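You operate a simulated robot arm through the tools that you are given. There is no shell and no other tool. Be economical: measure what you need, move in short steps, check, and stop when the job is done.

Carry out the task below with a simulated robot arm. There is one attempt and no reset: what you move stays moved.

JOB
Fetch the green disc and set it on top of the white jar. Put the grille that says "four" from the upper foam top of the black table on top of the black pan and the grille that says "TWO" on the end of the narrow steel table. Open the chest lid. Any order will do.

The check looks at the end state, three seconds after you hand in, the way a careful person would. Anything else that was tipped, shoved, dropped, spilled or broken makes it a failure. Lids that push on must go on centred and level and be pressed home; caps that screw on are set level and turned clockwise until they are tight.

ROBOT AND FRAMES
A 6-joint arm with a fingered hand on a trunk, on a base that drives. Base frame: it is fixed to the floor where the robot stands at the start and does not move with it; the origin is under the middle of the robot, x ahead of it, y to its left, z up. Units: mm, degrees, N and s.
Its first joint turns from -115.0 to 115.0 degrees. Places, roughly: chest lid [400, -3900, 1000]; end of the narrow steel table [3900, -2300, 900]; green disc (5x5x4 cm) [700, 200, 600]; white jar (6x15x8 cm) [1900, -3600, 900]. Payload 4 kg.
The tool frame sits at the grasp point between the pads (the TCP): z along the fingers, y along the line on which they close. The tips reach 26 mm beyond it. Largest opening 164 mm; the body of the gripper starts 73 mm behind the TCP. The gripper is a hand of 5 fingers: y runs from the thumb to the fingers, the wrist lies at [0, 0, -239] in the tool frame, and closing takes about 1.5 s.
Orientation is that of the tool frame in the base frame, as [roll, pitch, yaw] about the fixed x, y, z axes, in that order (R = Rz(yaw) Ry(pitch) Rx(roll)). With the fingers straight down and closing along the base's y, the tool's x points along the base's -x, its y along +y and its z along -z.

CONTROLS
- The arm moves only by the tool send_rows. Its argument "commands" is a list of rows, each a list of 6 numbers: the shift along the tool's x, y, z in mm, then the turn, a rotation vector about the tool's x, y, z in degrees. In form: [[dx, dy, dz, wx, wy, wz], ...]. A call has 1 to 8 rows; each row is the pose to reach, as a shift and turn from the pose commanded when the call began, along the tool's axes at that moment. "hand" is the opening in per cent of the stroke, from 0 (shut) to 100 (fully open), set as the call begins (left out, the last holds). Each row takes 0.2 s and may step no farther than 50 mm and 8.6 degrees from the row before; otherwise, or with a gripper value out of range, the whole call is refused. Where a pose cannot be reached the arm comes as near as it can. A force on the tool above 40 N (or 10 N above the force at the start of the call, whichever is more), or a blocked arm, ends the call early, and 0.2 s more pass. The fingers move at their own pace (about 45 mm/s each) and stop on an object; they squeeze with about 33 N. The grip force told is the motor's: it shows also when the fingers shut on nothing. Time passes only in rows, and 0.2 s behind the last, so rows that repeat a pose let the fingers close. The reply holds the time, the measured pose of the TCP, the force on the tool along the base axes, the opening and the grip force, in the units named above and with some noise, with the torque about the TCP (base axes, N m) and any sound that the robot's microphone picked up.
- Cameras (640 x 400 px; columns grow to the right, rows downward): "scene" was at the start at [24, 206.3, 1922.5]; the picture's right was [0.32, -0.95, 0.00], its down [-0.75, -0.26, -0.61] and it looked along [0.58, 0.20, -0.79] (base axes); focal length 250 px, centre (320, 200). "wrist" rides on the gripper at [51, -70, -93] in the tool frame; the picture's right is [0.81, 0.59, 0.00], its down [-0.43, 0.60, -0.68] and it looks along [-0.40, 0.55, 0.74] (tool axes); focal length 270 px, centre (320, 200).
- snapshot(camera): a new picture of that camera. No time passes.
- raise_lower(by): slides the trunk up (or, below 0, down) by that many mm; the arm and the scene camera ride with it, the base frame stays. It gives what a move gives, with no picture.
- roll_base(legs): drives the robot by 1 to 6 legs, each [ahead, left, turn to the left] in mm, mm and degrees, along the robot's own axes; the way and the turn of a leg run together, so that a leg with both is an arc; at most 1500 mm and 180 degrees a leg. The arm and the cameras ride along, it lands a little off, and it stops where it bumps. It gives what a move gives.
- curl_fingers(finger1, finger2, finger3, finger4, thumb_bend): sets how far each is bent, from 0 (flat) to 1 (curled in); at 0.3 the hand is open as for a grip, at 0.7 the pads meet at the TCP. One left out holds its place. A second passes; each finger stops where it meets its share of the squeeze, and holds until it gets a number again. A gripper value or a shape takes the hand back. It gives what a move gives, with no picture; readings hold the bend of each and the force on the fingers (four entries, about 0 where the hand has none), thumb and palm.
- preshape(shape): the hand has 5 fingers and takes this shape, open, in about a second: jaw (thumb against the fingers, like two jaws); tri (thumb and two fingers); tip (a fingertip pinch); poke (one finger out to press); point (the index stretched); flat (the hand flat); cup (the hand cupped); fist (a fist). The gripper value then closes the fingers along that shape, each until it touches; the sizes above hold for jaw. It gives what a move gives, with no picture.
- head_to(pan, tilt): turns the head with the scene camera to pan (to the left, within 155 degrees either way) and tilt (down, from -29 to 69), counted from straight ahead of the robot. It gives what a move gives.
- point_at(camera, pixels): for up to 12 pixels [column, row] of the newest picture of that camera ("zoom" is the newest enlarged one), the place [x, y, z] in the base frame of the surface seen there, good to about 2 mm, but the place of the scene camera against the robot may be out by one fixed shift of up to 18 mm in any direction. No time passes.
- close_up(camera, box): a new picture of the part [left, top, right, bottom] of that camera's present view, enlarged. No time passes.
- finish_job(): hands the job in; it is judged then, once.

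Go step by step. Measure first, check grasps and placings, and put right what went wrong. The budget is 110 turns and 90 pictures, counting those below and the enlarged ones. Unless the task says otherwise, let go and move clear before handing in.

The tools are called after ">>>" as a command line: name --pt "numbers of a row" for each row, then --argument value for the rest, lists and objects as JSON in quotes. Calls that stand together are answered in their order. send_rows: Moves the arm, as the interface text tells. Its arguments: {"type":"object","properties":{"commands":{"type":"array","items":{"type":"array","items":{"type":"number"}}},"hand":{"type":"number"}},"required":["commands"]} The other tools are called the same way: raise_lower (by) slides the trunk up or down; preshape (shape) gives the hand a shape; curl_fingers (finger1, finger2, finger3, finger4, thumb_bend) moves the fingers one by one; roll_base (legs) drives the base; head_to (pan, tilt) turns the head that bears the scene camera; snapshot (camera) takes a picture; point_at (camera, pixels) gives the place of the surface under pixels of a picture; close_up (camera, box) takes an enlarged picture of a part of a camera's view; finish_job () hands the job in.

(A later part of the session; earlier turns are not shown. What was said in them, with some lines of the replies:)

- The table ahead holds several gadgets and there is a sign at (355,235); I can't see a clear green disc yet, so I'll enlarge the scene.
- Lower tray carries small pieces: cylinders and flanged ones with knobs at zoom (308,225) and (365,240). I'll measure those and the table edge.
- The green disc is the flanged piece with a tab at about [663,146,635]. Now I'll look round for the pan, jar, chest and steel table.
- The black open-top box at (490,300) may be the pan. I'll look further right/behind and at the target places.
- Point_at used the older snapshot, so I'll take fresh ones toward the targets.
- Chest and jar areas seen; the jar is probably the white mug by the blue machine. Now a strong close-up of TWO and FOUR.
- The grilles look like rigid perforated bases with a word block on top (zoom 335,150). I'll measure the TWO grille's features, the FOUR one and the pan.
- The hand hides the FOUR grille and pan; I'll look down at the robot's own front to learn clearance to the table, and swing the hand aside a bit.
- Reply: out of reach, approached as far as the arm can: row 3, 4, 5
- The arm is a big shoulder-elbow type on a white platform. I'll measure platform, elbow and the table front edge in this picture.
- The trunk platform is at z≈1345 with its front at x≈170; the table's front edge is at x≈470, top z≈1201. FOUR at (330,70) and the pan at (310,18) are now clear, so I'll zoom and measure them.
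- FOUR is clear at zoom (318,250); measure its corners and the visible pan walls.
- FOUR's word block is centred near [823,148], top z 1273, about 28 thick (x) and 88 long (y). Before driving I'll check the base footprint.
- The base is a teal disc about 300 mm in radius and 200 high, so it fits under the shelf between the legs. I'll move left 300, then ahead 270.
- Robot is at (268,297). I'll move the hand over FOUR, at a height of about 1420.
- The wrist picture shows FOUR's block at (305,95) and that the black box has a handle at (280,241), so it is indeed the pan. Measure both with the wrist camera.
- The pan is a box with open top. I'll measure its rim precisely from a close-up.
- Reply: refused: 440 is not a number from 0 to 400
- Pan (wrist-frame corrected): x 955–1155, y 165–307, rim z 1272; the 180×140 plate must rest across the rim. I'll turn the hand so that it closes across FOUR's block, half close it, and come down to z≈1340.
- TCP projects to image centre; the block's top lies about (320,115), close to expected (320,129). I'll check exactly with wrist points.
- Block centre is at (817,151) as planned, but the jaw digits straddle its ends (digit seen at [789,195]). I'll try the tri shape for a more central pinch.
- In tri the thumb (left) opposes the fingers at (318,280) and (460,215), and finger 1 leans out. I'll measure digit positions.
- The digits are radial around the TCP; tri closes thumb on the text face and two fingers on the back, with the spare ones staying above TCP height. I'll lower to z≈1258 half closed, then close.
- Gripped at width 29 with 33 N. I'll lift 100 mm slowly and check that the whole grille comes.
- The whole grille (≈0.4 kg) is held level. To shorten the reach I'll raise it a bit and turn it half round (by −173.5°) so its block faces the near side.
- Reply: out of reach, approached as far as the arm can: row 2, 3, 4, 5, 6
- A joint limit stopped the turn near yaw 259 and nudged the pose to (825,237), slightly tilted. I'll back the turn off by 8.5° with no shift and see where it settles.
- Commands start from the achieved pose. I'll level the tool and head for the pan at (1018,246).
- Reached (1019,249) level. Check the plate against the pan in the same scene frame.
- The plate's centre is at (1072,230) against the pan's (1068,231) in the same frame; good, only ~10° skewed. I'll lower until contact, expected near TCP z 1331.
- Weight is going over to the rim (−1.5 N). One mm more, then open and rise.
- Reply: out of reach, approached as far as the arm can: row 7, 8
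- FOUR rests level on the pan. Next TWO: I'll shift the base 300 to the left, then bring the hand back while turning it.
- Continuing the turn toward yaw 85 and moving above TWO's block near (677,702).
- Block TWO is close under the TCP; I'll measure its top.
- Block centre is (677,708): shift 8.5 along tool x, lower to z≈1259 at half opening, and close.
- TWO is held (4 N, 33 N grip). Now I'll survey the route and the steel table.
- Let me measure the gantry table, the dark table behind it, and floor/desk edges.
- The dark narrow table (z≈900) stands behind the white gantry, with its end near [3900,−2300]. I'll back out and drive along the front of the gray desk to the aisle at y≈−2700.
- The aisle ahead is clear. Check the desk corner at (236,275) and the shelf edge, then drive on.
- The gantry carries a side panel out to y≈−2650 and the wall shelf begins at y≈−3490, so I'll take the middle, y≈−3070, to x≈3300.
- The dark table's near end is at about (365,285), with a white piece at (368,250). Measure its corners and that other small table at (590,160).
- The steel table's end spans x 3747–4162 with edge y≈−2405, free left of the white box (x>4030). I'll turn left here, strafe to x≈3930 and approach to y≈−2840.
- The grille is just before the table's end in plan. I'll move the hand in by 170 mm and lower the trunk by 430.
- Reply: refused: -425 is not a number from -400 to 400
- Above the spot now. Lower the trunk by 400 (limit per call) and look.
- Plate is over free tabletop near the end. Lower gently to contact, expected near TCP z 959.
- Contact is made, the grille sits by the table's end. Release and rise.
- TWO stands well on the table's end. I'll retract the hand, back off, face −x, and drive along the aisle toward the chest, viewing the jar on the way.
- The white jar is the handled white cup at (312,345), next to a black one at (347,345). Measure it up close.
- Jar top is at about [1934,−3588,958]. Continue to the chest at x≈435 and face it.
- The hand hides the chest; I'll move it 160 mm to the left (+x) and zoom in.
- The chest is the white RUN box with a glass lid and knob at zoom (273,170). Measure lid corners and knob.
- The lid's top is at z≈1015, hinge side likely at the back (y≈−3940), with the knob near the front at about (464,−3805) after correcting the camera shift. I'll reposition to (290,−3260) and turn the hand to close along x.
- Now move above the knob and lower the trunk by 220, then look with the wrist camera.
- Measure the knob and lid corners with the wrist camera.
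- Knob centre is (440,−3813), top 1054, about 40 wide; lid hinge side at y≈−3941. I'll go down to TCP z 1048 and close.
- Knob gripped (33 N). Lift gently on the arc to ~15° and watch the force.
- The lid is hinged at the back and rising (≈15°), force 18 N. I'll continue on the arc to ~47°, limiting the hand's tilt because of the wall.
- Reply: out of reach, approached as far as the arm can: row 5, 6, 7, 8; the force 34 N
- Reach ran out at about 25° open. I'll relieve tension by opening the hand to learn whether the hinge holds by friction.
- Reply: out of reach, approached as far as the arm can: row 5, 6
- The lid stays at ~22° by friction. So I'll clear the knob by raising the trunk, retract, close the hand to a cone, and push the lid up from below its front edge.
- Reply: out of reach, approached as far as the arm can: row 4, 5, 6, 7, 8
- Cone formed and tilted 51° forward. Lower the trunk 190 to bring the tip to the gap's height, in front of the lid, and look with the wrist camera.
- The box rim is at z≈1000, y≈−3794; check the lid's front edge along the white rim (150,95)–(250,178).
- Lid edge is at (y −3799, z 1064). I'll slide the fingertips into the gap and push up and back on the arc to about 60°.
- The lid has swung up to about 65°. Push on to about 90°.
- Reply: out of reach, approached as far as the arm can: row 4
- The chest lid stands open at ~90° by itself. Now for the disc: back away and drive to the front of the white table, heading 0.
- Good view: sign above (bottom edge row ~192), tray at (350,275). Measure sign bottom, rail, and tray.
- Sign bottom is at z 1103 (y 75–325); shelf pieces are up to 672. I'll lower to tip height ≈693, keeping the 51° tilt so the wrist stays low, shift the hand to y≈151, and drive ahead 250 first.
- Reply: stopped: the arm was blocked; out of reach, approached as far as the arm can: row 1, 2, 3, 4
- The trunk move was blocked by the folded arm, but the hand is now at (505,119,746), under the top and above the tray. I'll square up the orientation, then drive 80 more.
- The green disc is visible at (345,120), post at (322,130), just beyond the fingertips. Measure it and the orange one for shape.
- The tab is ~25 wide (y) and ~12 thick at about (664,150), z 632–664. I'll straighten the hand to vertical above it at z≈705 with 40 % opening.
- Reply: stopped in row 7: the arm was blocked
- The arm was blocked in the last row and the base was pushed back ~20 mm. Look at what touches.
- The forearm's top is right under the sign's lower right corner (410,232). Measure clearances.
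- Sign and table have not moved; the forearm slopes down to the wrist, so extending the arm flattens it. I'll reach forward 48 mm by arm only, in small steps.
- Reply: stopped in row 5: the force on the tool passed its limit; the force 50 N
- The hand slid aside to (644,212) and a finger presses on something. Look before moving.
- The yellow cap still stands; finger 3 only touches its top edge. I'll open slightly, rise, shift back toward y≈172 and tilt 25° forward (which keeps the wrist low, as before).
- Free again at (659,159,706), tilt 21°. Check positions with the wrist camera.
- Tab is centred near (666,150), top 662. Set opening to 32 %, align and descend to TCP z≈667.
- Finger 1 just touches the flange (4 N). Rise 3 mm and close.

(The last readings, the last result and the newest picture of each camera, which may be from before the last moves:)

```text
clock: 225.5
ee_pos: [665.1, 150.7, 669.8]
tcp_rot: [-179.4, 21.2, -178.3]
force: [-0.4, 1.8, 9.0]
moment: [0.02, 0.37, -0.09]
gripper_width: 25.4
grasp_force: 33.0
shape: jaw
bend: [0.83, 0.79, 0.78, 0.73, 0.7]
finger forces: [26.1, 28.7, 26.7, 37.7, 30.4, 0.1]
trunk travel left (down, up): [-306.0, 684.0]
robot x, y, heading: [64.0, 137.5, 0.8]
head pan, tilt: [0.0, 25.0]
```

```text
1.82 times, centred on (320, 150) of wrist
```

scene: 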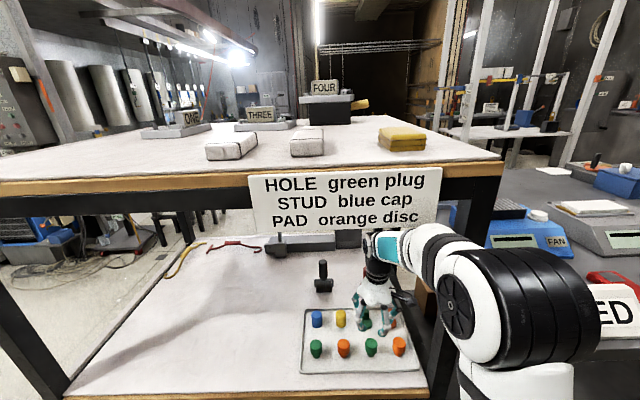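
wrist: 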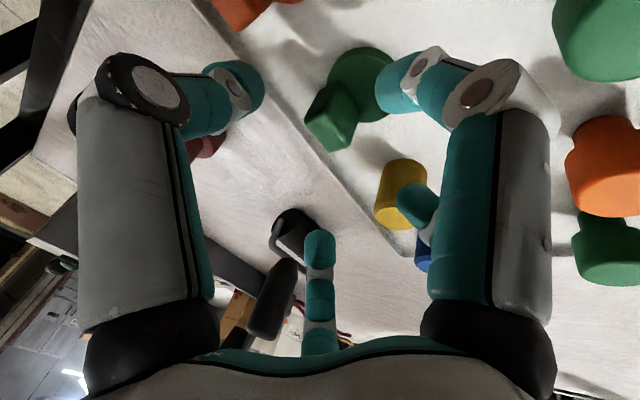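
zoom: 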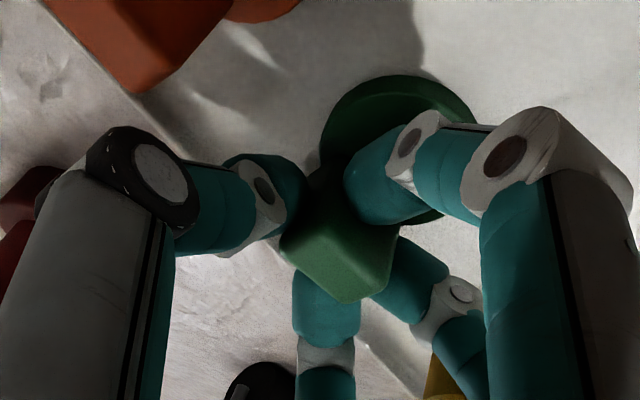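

All five digits hold the tab. Lift 25 mm, back the base 55 mm, lift further, checking for blocks.

>>> send_rows --pt "-3 0 -7.5 0 0 0" --pt "-6 0 -15 0 0 0" --pt "-9 0 -23 0 0 0" --pt "-9 0 -23 0 0 0"

>>> roll_base --legs '[[-55, 0, 0]]'

>>> send_rows --pt "-5 0 -14 0 0 0" --pt "-10 0 -27 0 0 0" --pt "-16 0 -41 0 0 0" --pt "-18 0 -47 0 0 0"

```text
clock: 226.5
ee_pos: [665.2, 149.9, 693.1]
tcp_rot: [-179.5, 21.4, -178.3]
force: [0.0, -0.4, -0.5]
moment: [-0.03, 0.02, -0.03]
gripper_width: 25.5
grasp_force: 33.2
shape: jaw
bend: [0.83, 0.79, 0.78, 0.73, 0.69]
finger forces: [23.0, 28.7, 25.4, 37.9, 31.4, 0.1]
trunk travel left (down, up): [-306.0, 684.0]
robot x, y, heading: [64.0, 138.3, 1.1]
head pan, tilt: [0.0, 25.0]
```

```text
clock: 227.5
ee_pos: [612.0, 148.8, 694.4]
tcp_rot: [-179.4, 21.3, -178.3]
force: [-0.4, -0.8, -0.1]
moment: [0.01, -0.03, -0.01]
gripper_width: 25.6
grasp_force: 32.5
shape: jaw
bend: [0.83, 0.79, 0.78, 0.73, 0.69]
finger forces: [23.0, 28.7, 25.5, 37.9, 31.3, 0.0]
trunk travel left (down, up): [-306.0, 684.0]
robot x, y, heading: [12.5, 140.0, 0.7]
head pan, tilt: [0.0, 25.0]
```

```text
clock: 228.5
ee_pos: [610.3, 149.5, 745.2]
tcp_rot: [-179.4, 21.2, -178.3]
force: [0.8, 0.3, 0.4]
moment: [0.01, -0.01, -0.03]
gripper_width: 25.0
grasp_force: 32.4
shape: jaw
bend: [0.83, 0.79, 0.78, 0.73, 0.69]
finger forces: [23.0, 28.7, 25.7, 38.2, 31.4, 0.0]
trunk travel left (down, up): [-306.0, 684.0]
robot x, y, heading: [13.1, 135.0, 1.1]
head pan, tilt: [0.0, 25.0]
```

Lifted clear (bottom ≈700). Back out 330 mm, raise the trunk and check the tray and the disc.

>>> roll_base --legs '[[-330, 0, 0]]'

>>> raise_lower --by 400

>>> head_to --pan 0 --tilt 48

>>> snapshot --camera "scene"

```text
clock: 230.6
ee_pos: [285.8, 142.1, 744.2]
tcp_rot: [-179.4, 21.3, -178.7]
force: [0.3, 0.2, -0.9]
moment: [0.03, 0.01, 0.0]
gripper_width: 25.6
grasp_force: 33.3
shape: jaw
bend: [0.83, 0.79, 0.78, 0.73, 0.69]
finger forces: [23.1, 28.8, 25.7, 38.2, 31.3, 0.1]
trunk travel left (down, up): [-306.0, 684.0]
robot x, y, heading: [-313.7, 135.7, 0.7]
head pan, tilt: [0.0, 25.0]
```

```text
clock: 234.4
ee_pos: [286.8, 142.2, 1143.9]
tcp_rot: [-179.4, 21.3, -178.7]
force: [-0.1, 0.0, -0.1]
moment: [0.0, 0.03, -0.04]
gripper_width: 25.4
grasp_force: 33.2
shape: jaw
bend: [0.83, 0.79, 0.78, 0.73, 0.69]
finger forces: [23.2, 28.7, 25.8, 38.3, 31.2, 0.0]
trunk travel left (down, up): [-706.0, 284.0]
robot x, y, heading: [-308.9, 134.5, 0.6]
head pan, tilt: [0.0, 25.0]
```

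```text
clock: 235.3
ee_pos: [287.8, 141.7, 1145.0]
tcp_rot: [-179.3, 21.2, -178.7]
force: [-0.6, 0.0, -0.3]
moment: [-0.01, 0.01, 0.04]
gripper_width: 25.3
grasp_force: 32.8
shape: jaw
bend: [0.83, 0.79, 0.78, 0.73, 0.69]
finger forces: [23.1, 28.6, 25.8, 38.2, 31.3, 0.0]
trunk travel left (down, up): [-706.0, 284.0]
robot x, y, heading: [-313.7, 135.8, 0.3]
head pan, tilt: [0.0, 48.0]
```

```text
5 pictures are left
```

scene: 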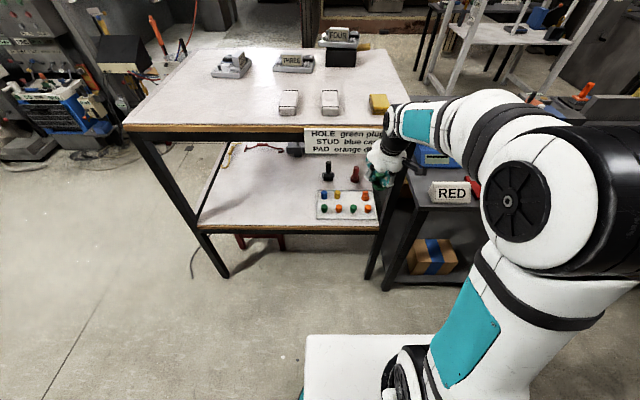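

The rest of the tray is undisturbed and the disc is held. Raise further and drive to the jar, facing the wall.

>>> raise_lower --by 260

>>> roll_base --legs '[[0, -1450, 0], [0, -1400, 0], [0, 0, -90], [0, 1120, 0], [0, 1120, 0], [200, 0, 0]]'

```text
clock: 238.0
ee_pos: [286.3, 141.0, 1404.7]
tcp_rot: [-179.4, 21.4, -178.8]
force: [0.3, 0.5, -0.3]
moment: [0.01, 0.01, -0.01]
gripper_width: 25.5
grasp_force: 32.7
shape: jaw
bend: [0.83, 0.79, 0.78, 0.73, 0.69]
finger forces: [23.2, 28.7, 25.7, 38.4, 31.3, 0.0]
trunk travel left (down, up): [-966.0, 24.0]
robot x, y, heading: [-309.1, 133.3, 0.5]
head pan, tilt: [0.0, 48.0]
```

```text
clock: 267.3
ee_pos: [1996.8, -3467.6, 1404.3]
tcp_rot: [-179.3, 21.3, 92.8]
force: [0.0, 0.6, 0.6]
moment: [0.0, -0.02, -0.02]
gripper_width: 25.3
grasp_force: 33.3
shape: jaw
bend: [0.83, 0.79, 0.78, 0.73, 0.69]
finger forces: [22.6, 28.5, 0.1, 38.8, 31.0, 0.0]
trunk travel left (down, up): [-966.0, 24.0]
robot x, y, heading: [1972.1, -2866.8, -87.6]
head pan, tilt: [0.0, 48.0]
```

Correct the heading and centre on the jar, then lower the trunk and view with the wrist camera.

>>> roll_base --legs '[[60, -35, -2.4]]'

>>> raise_lower --by -280

>>> snapshot --camera "wrist"

```text
clock: 268.4
ee_pos: [1937.9, -3528.9, 1403.8]
tcp_rot: [-179.5, 21.2, 90.4]
force: [-0.6, -0.5, -0.5]
moment: [-0.04, -0.02, -0.01]
gripper_width: 25.7
grasp_force: 33.2
shape: jaw
bend: [0.83, 0.79, 0.78, 0.73, 0.69]
finger forces: [22.5, 28.4, 0.0, 38.8, 30.9, 0.0]
trunk travel left (down, up): [-966.0, 24.0]
robot x, y, heading: [1939.4, -2928.3, -90.3]
head pan, tilt: [0.0, 48.0]
```

```text
clock: 271.2
ee_pos: [1938.8, -3525.4, 1124.7]
tcp_rot: [-179.4, 21.3, 90.5]
force: [0.5, 0.9, -1.0]
moment: [0.01, -0.02, 0.01]
gripper_width: 25.2
grasp_force: 32.7
shape: jaw
bend: [0.83, 0.79, 0.78, 0.73, 0.69]
finger forces: [22.6, 28.4, 0.0, 38.8, 31.0, 0.0]
trunk travel left (down, up): [-686.0, 304.0]
robot x, y, heading: [1939.6, -2929.2, -90.2]
head pan, tilt: [0.0, 48.0]
```

```text
4 pictures are left
```

wrist: 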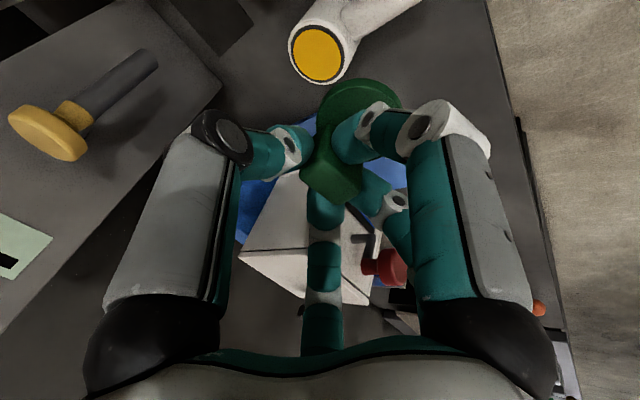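

Jar top (yellow) at (318,53), disc flange at (360,105). Measure both.

>>> point_at --camera "wrist" --pixels '[[318, 53], [293, 53], [345, 57], [318, 28], [320, 78], [362, 90], [385, 90], [345, 90], [325, 155], [335, 185], [305, 175], [365, 80]]'

>>> close_up --camera "wrist" --box '[240, 0, 440, 220]'

```text
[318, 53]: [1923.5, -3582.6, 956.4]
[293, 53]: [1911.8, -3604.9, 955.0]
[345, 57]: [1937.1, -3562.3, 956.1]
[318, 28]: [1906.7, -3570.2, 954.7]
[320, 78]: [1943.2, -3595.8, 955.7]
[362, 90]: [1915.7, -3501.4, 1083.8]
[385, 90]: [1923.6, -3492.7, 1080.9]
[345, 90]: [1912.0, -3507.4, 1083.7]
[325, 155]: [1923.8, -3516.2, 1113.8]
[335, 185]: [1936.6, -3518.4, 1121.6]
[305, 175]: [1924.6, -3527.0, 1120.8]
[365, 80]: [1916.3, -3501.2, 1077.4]
```

```text
1.82 times, centred on (340, 110) of wrist
```

zoom: 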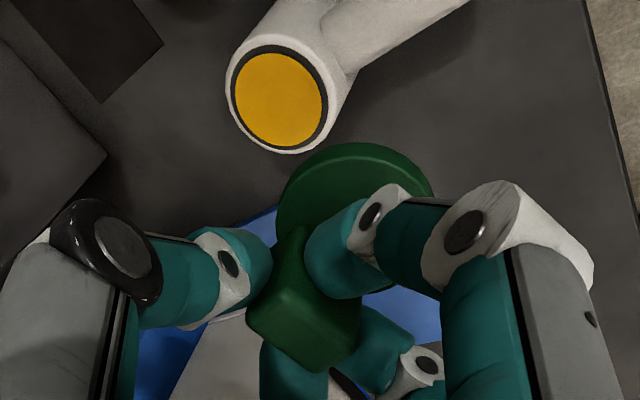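

Jar centre is (1925,−3583), top 956; the disc's centre is near (1938,−3516) with its bottom ≈45 below the TCP. I'll drive the base 67 ahead and 13 right, then correct by arm.

>>> roll_base --legs '[[67, -13, 0]]'

>>> send_rows --pt "0 0 0 0 0 0" --pt "0 0 0 0 0 0"

```text
clock: 272.2
ee_pos: [1925.6, -3594.1, 1124.2]
tcp_rot: [-179.3, 21.2, 90.5]
force: [0.8, -0.3, -0.5]
moment: [0.01, -0.02, 0.0]
gripper_width: 25.3
grasp_force: 32.7
shape: jaw
bend: [0.83, 0.79, 0.78, 0.73, 0.69]
finger forces: [22.8, 28.4, 0.0, 38.9, 30.8, 0.1]
trunk travel left (down, up): [-686.0, 304.0]
robot x, y, heading: [1924.1, -2993.7, -90.3]
head pan, tilt: [0.0, 48.0]
```

```text
clock: 272.8
ee_pos: [1925.1, -3592.2, 1124.5]
tcp_rot: [-179.3, 21.3, 90.5]
force: [-0.3, 0.9, 0.2]
moment: [0.01, 0.04, -0.01]
gripper_width: 25.4
grasp_force: 32.9
shape: jaw
bend: [0.83, 0.79, 0.78, 0.73, 0.69]
finger forces: [22.8, 28.4, 0.0, 38.8, 30.8, 0.0]
trunk travel left (down, up): [-686.0, 304.0]
robot x, y, heading: [1922.9, -2991.9, -90.2]
head pan, tilt: [0.0, 48.0]
```

The disc is now right over the jar. Lower the trunk by 105 and look.

>>> raise_lower --by -105

>>> close_up --camera "wrist" --box '[240, 0, 440, 220]'

>>> point_at --camera "zoom" --pixels '[[340, 160], [430, 180], [380, 155], [295, 190], [310, 140], [250, 60], [400, 140], [270, 130], [350, 130]]'

```text
clock: 274.1
ee_pos: [1925.7, -3592.8, 1020.7]
tcp_rot: [-179.3, 21.3, 90.5]
force: [-0.2, 0.2, -0.4]
moment: [0.02, 0.0, -0.03]
gripper_width: 25.3
grasp_force: 33.5
shape: jaw
bend: [0.83, 0.79, 0.78, 0.73, 0.69]
finger forces: [22.8, 28.4, 0.0, 38.9, 30.9, 0.0]
trunk travel left (down, up): [-581.0, 409.0]
robot x, y, heading: [1927.7, -2994.7, -90.2]
head pan, tilt: [0.0, 48.0]
```

```text
1.82 times, centred on (340, 110) of wrist
```

zoom: 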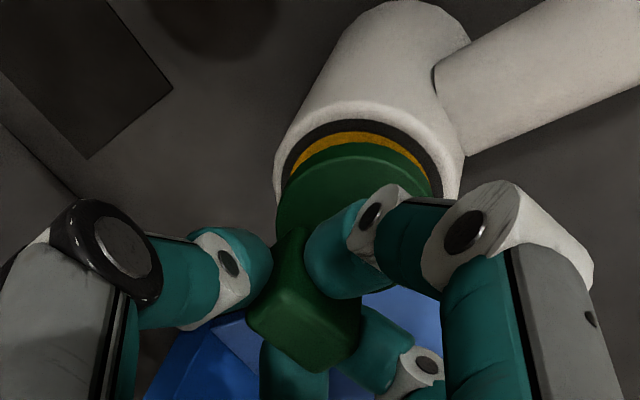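

```text
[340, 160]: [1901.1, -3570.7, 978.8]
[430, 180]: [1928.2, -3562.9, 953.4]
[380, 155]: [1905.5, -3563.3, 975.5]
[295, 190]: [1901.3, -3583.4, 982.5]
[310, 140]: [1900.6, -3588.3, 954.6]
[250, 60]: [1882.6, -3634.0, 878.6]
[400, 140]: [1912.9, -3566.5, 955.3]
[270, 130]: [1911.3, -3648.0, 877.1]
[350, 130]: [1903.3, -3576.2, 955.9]
```

The disc lies over the jar, ~4 mm toward the robot; I'll correct 3 mm and go down 18.

>>> send_rows --pt "0.8 0 10.4 0 0 0" --pt "2.6 0 15.1 0 0 0" --pt "3.7 0 17.9 0 0 0" --pt "3.7 0 17.9 0 0 0"

```text
clock: 275.1
ee_pos: [1925.4, -3595.0, 1002.8]
tcp_rot: [-179.4, 21.3, 90.4]
force: [1.4, -0.1, 3.1]
moment: [0.1, 0.0, -0.03]
gripper_width: 25.5
grasp_force: 33.3
shape: jaw
bend: [0.83, 0.79, 0.78, 0.73, 0.69]
finger forces: [23.9, 28.8, 26.8, 39.7, 31.0, 0.1]
trunk travel left (down, up): [-581.0, 409.0]
robot x, y, heading: [1926.4, -2998.7, -90.4]
head pan, tilt: [0.0, 48.0]
```

Contact (3 N). One mm more, then open in place.

>>> send_rows --pt "0.4 0 0.9 0 0 0" --pt "0.4 0 0.9 0 0 0"

>>> send_rows --pt "0 0 0 0 0 0" --pt "0 0 0 0 0 0" --pt "0 0 0 0 0 0" --pt "0 0 0 0 0 0" --pt "0 0 0 0 0 0" --hand 40

>>> close_up --camera "wrist" --box '[200, 0, 440, 220]'

```text
clock: 275.8
ee_pos: [1924.9, -3595.6, 1002.0]
tcp_rot: [-179.3, 21.4, 90.5]
force: [-0.1, -1.0, 7.5]
moment: [0.26, 0.04, -0.01]
gripper_width: 25.2
grasp_force: 32.9
shape: jaw
bend: [0.83, 0.79, 0.78, 0.73, 0.69]
finger forces: [26.1, 29.0, 27.7, 41.0, 31.4, 0.0]
trunk travel left (down, up): [-581.0, 409.0]
robot x, y, heading: [1926.0, -2995.6, -90.3]
head pan, tilt: [0.0, 48.0]
```

```text
clock: 276.9
ee_pos: [1925.2, -3595.6, 1000.4]
tcp_rot: [-179.4, 21.3, 90.5]
force: [0.5, -0.9, -0.5]
moment: [0.04, -0.02, -0.01]
gripper_width: 65.4
grasp_force: 0.1
shape: jaw
bend: [0.42, 0.42, 0.42, 0.42, 0.7]
finger forces: [0.5, 0.1, 0.0, 0.0, 0.0, 0.1]
trunk travel left (down, up): [-581.0, 409.0]
robot x, y, heading: [1927.6, -2992.6, -90.4]
head pan, tilt: [0.0, 48.0]
```

```text
1.82 times, centred on (320, 110) of wrist
```

zoom: 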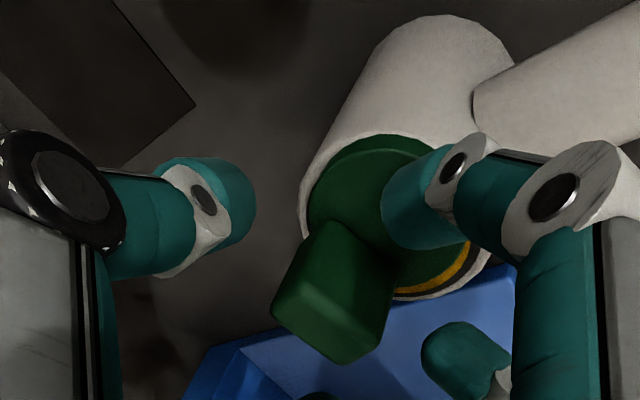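

The disc sits flat on the jar, well within its rim (a few mm toward −x). Rise straight up and clear.

>>> send_rows --pt "-3.6 0 -9.3 0 0 0" --pt "-9 0 -23 0 0 0" --pt "-20 0 -51 0 0 0" --pt "-34 0 -88 0 0 0"

>>> raise_lower --by 250

>>> roll_base --legs '[[-200, 0, 0]]'

>>> close_up --camera "scene" --box '[240, 120, 400, 270]'

```text
clock: 277.9
ee_pos: [1924.4, -3595.1, 1094.3]
tcp_rot: [-179.4, 21.3, 90.6]
force: [-0.2, -1.0, 0.5]
moment: [-0.03, 0.0, 0.02]
gripper_width: 65.4
grasp_force: 0.0
shape: jaw
bend: [0.42, 0.42, 0.42, 0.42, 0.7]
finger forces: [0.0, 0.0, 0.0, 0.0, 0.0, 0.0]
trunk travel left (down, up): [-581.0, 409.0]
robot x, y, heading: [1926.8, -2997.3, -90.1]
head pan, tilt: [0.0, 48.0]
```

```text
clock: 280.5
ee_pos: [1924.3, -3594.3, 1344.7]
tcp_rot: [-179.4, 21.3, 90.5]
force: [0.8, 0.5, 0.1]
moment: [0.0, -0.01, 0.01]
gripper_width: 65.4
grasp_force: 0.0
shape: jaw
bend: [0.42, 0.42, 0.42, 0.42, 0.7]
finger forces: [0.1, 0.1, 0.1, 0.0, 0.1, 0.0]
trunk travel left (down, up): [-831.0, 159.0]
robot x, y, heading: [1923.4, -2990.5, -90.3]
head pan, tilt: [0.0, 48.0]
```

```text
clock: 282.1
ee_pos: [1925.3, -3392.5, 1345.4]
tcp_rot: [-179.4, 21.4, 90.4]
force: [0.2, -0.9, -0.4]
moment: [0.0, 0.01, -0.01]
gripper_width: 65.3
grasp_force: 0.0
shape: jaw
bend: [0.42, 0.42, 0.42, 0.42, 0.7]
finger forces: [0.0, 0.0, 0.1, 0.0, 0.0, 0.0]
trunk travel left (down, up): [-831.0, 159.0]
robot x, y, heading: [1924.6, -2791.3, -90.3]
head pan, tilt: [0.0, 48.0]
```

```text
2.67 times, centred on (320, 195) of scene
```

zoom: 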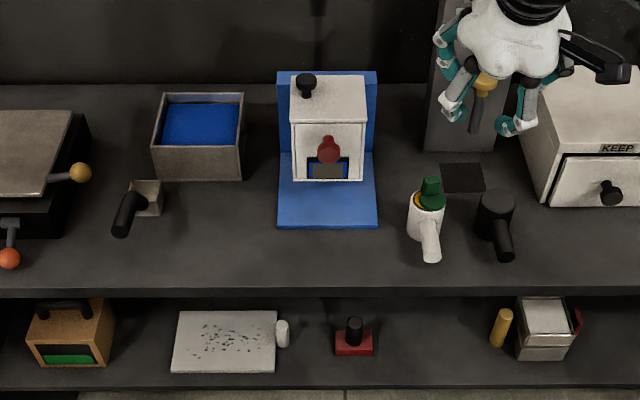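

The disc sits level on top of the white jar with its neighbours undisturbed. Both grilles are placed, the chest lid is open and the hand is clear, so I'll hand in.

>>> finish_job

```text
The job is handed in.
```

I've handed the job in: all four parts are done, and nothing I saw in the pictures was tipped or moved out of place.

- **Green disc:** it lies level on the white jar, about 5 mm off centre but fully on top.
- **"four" grille:** it rests level on the black pan's rim, turned about 10° from square.
- **"TWO" grille:** it stands on the end of the narrow steel table, about 50 mm in from the edge.
- **Chest lid:** it stands open at about 90° and held there when I let go.

While reaching for the disc, the arm came up against the sign or shelf front and a finger pressed on the yellow cap. In the pictures afterwards, the sign, the table and the other pieces on the tray were all still in place.
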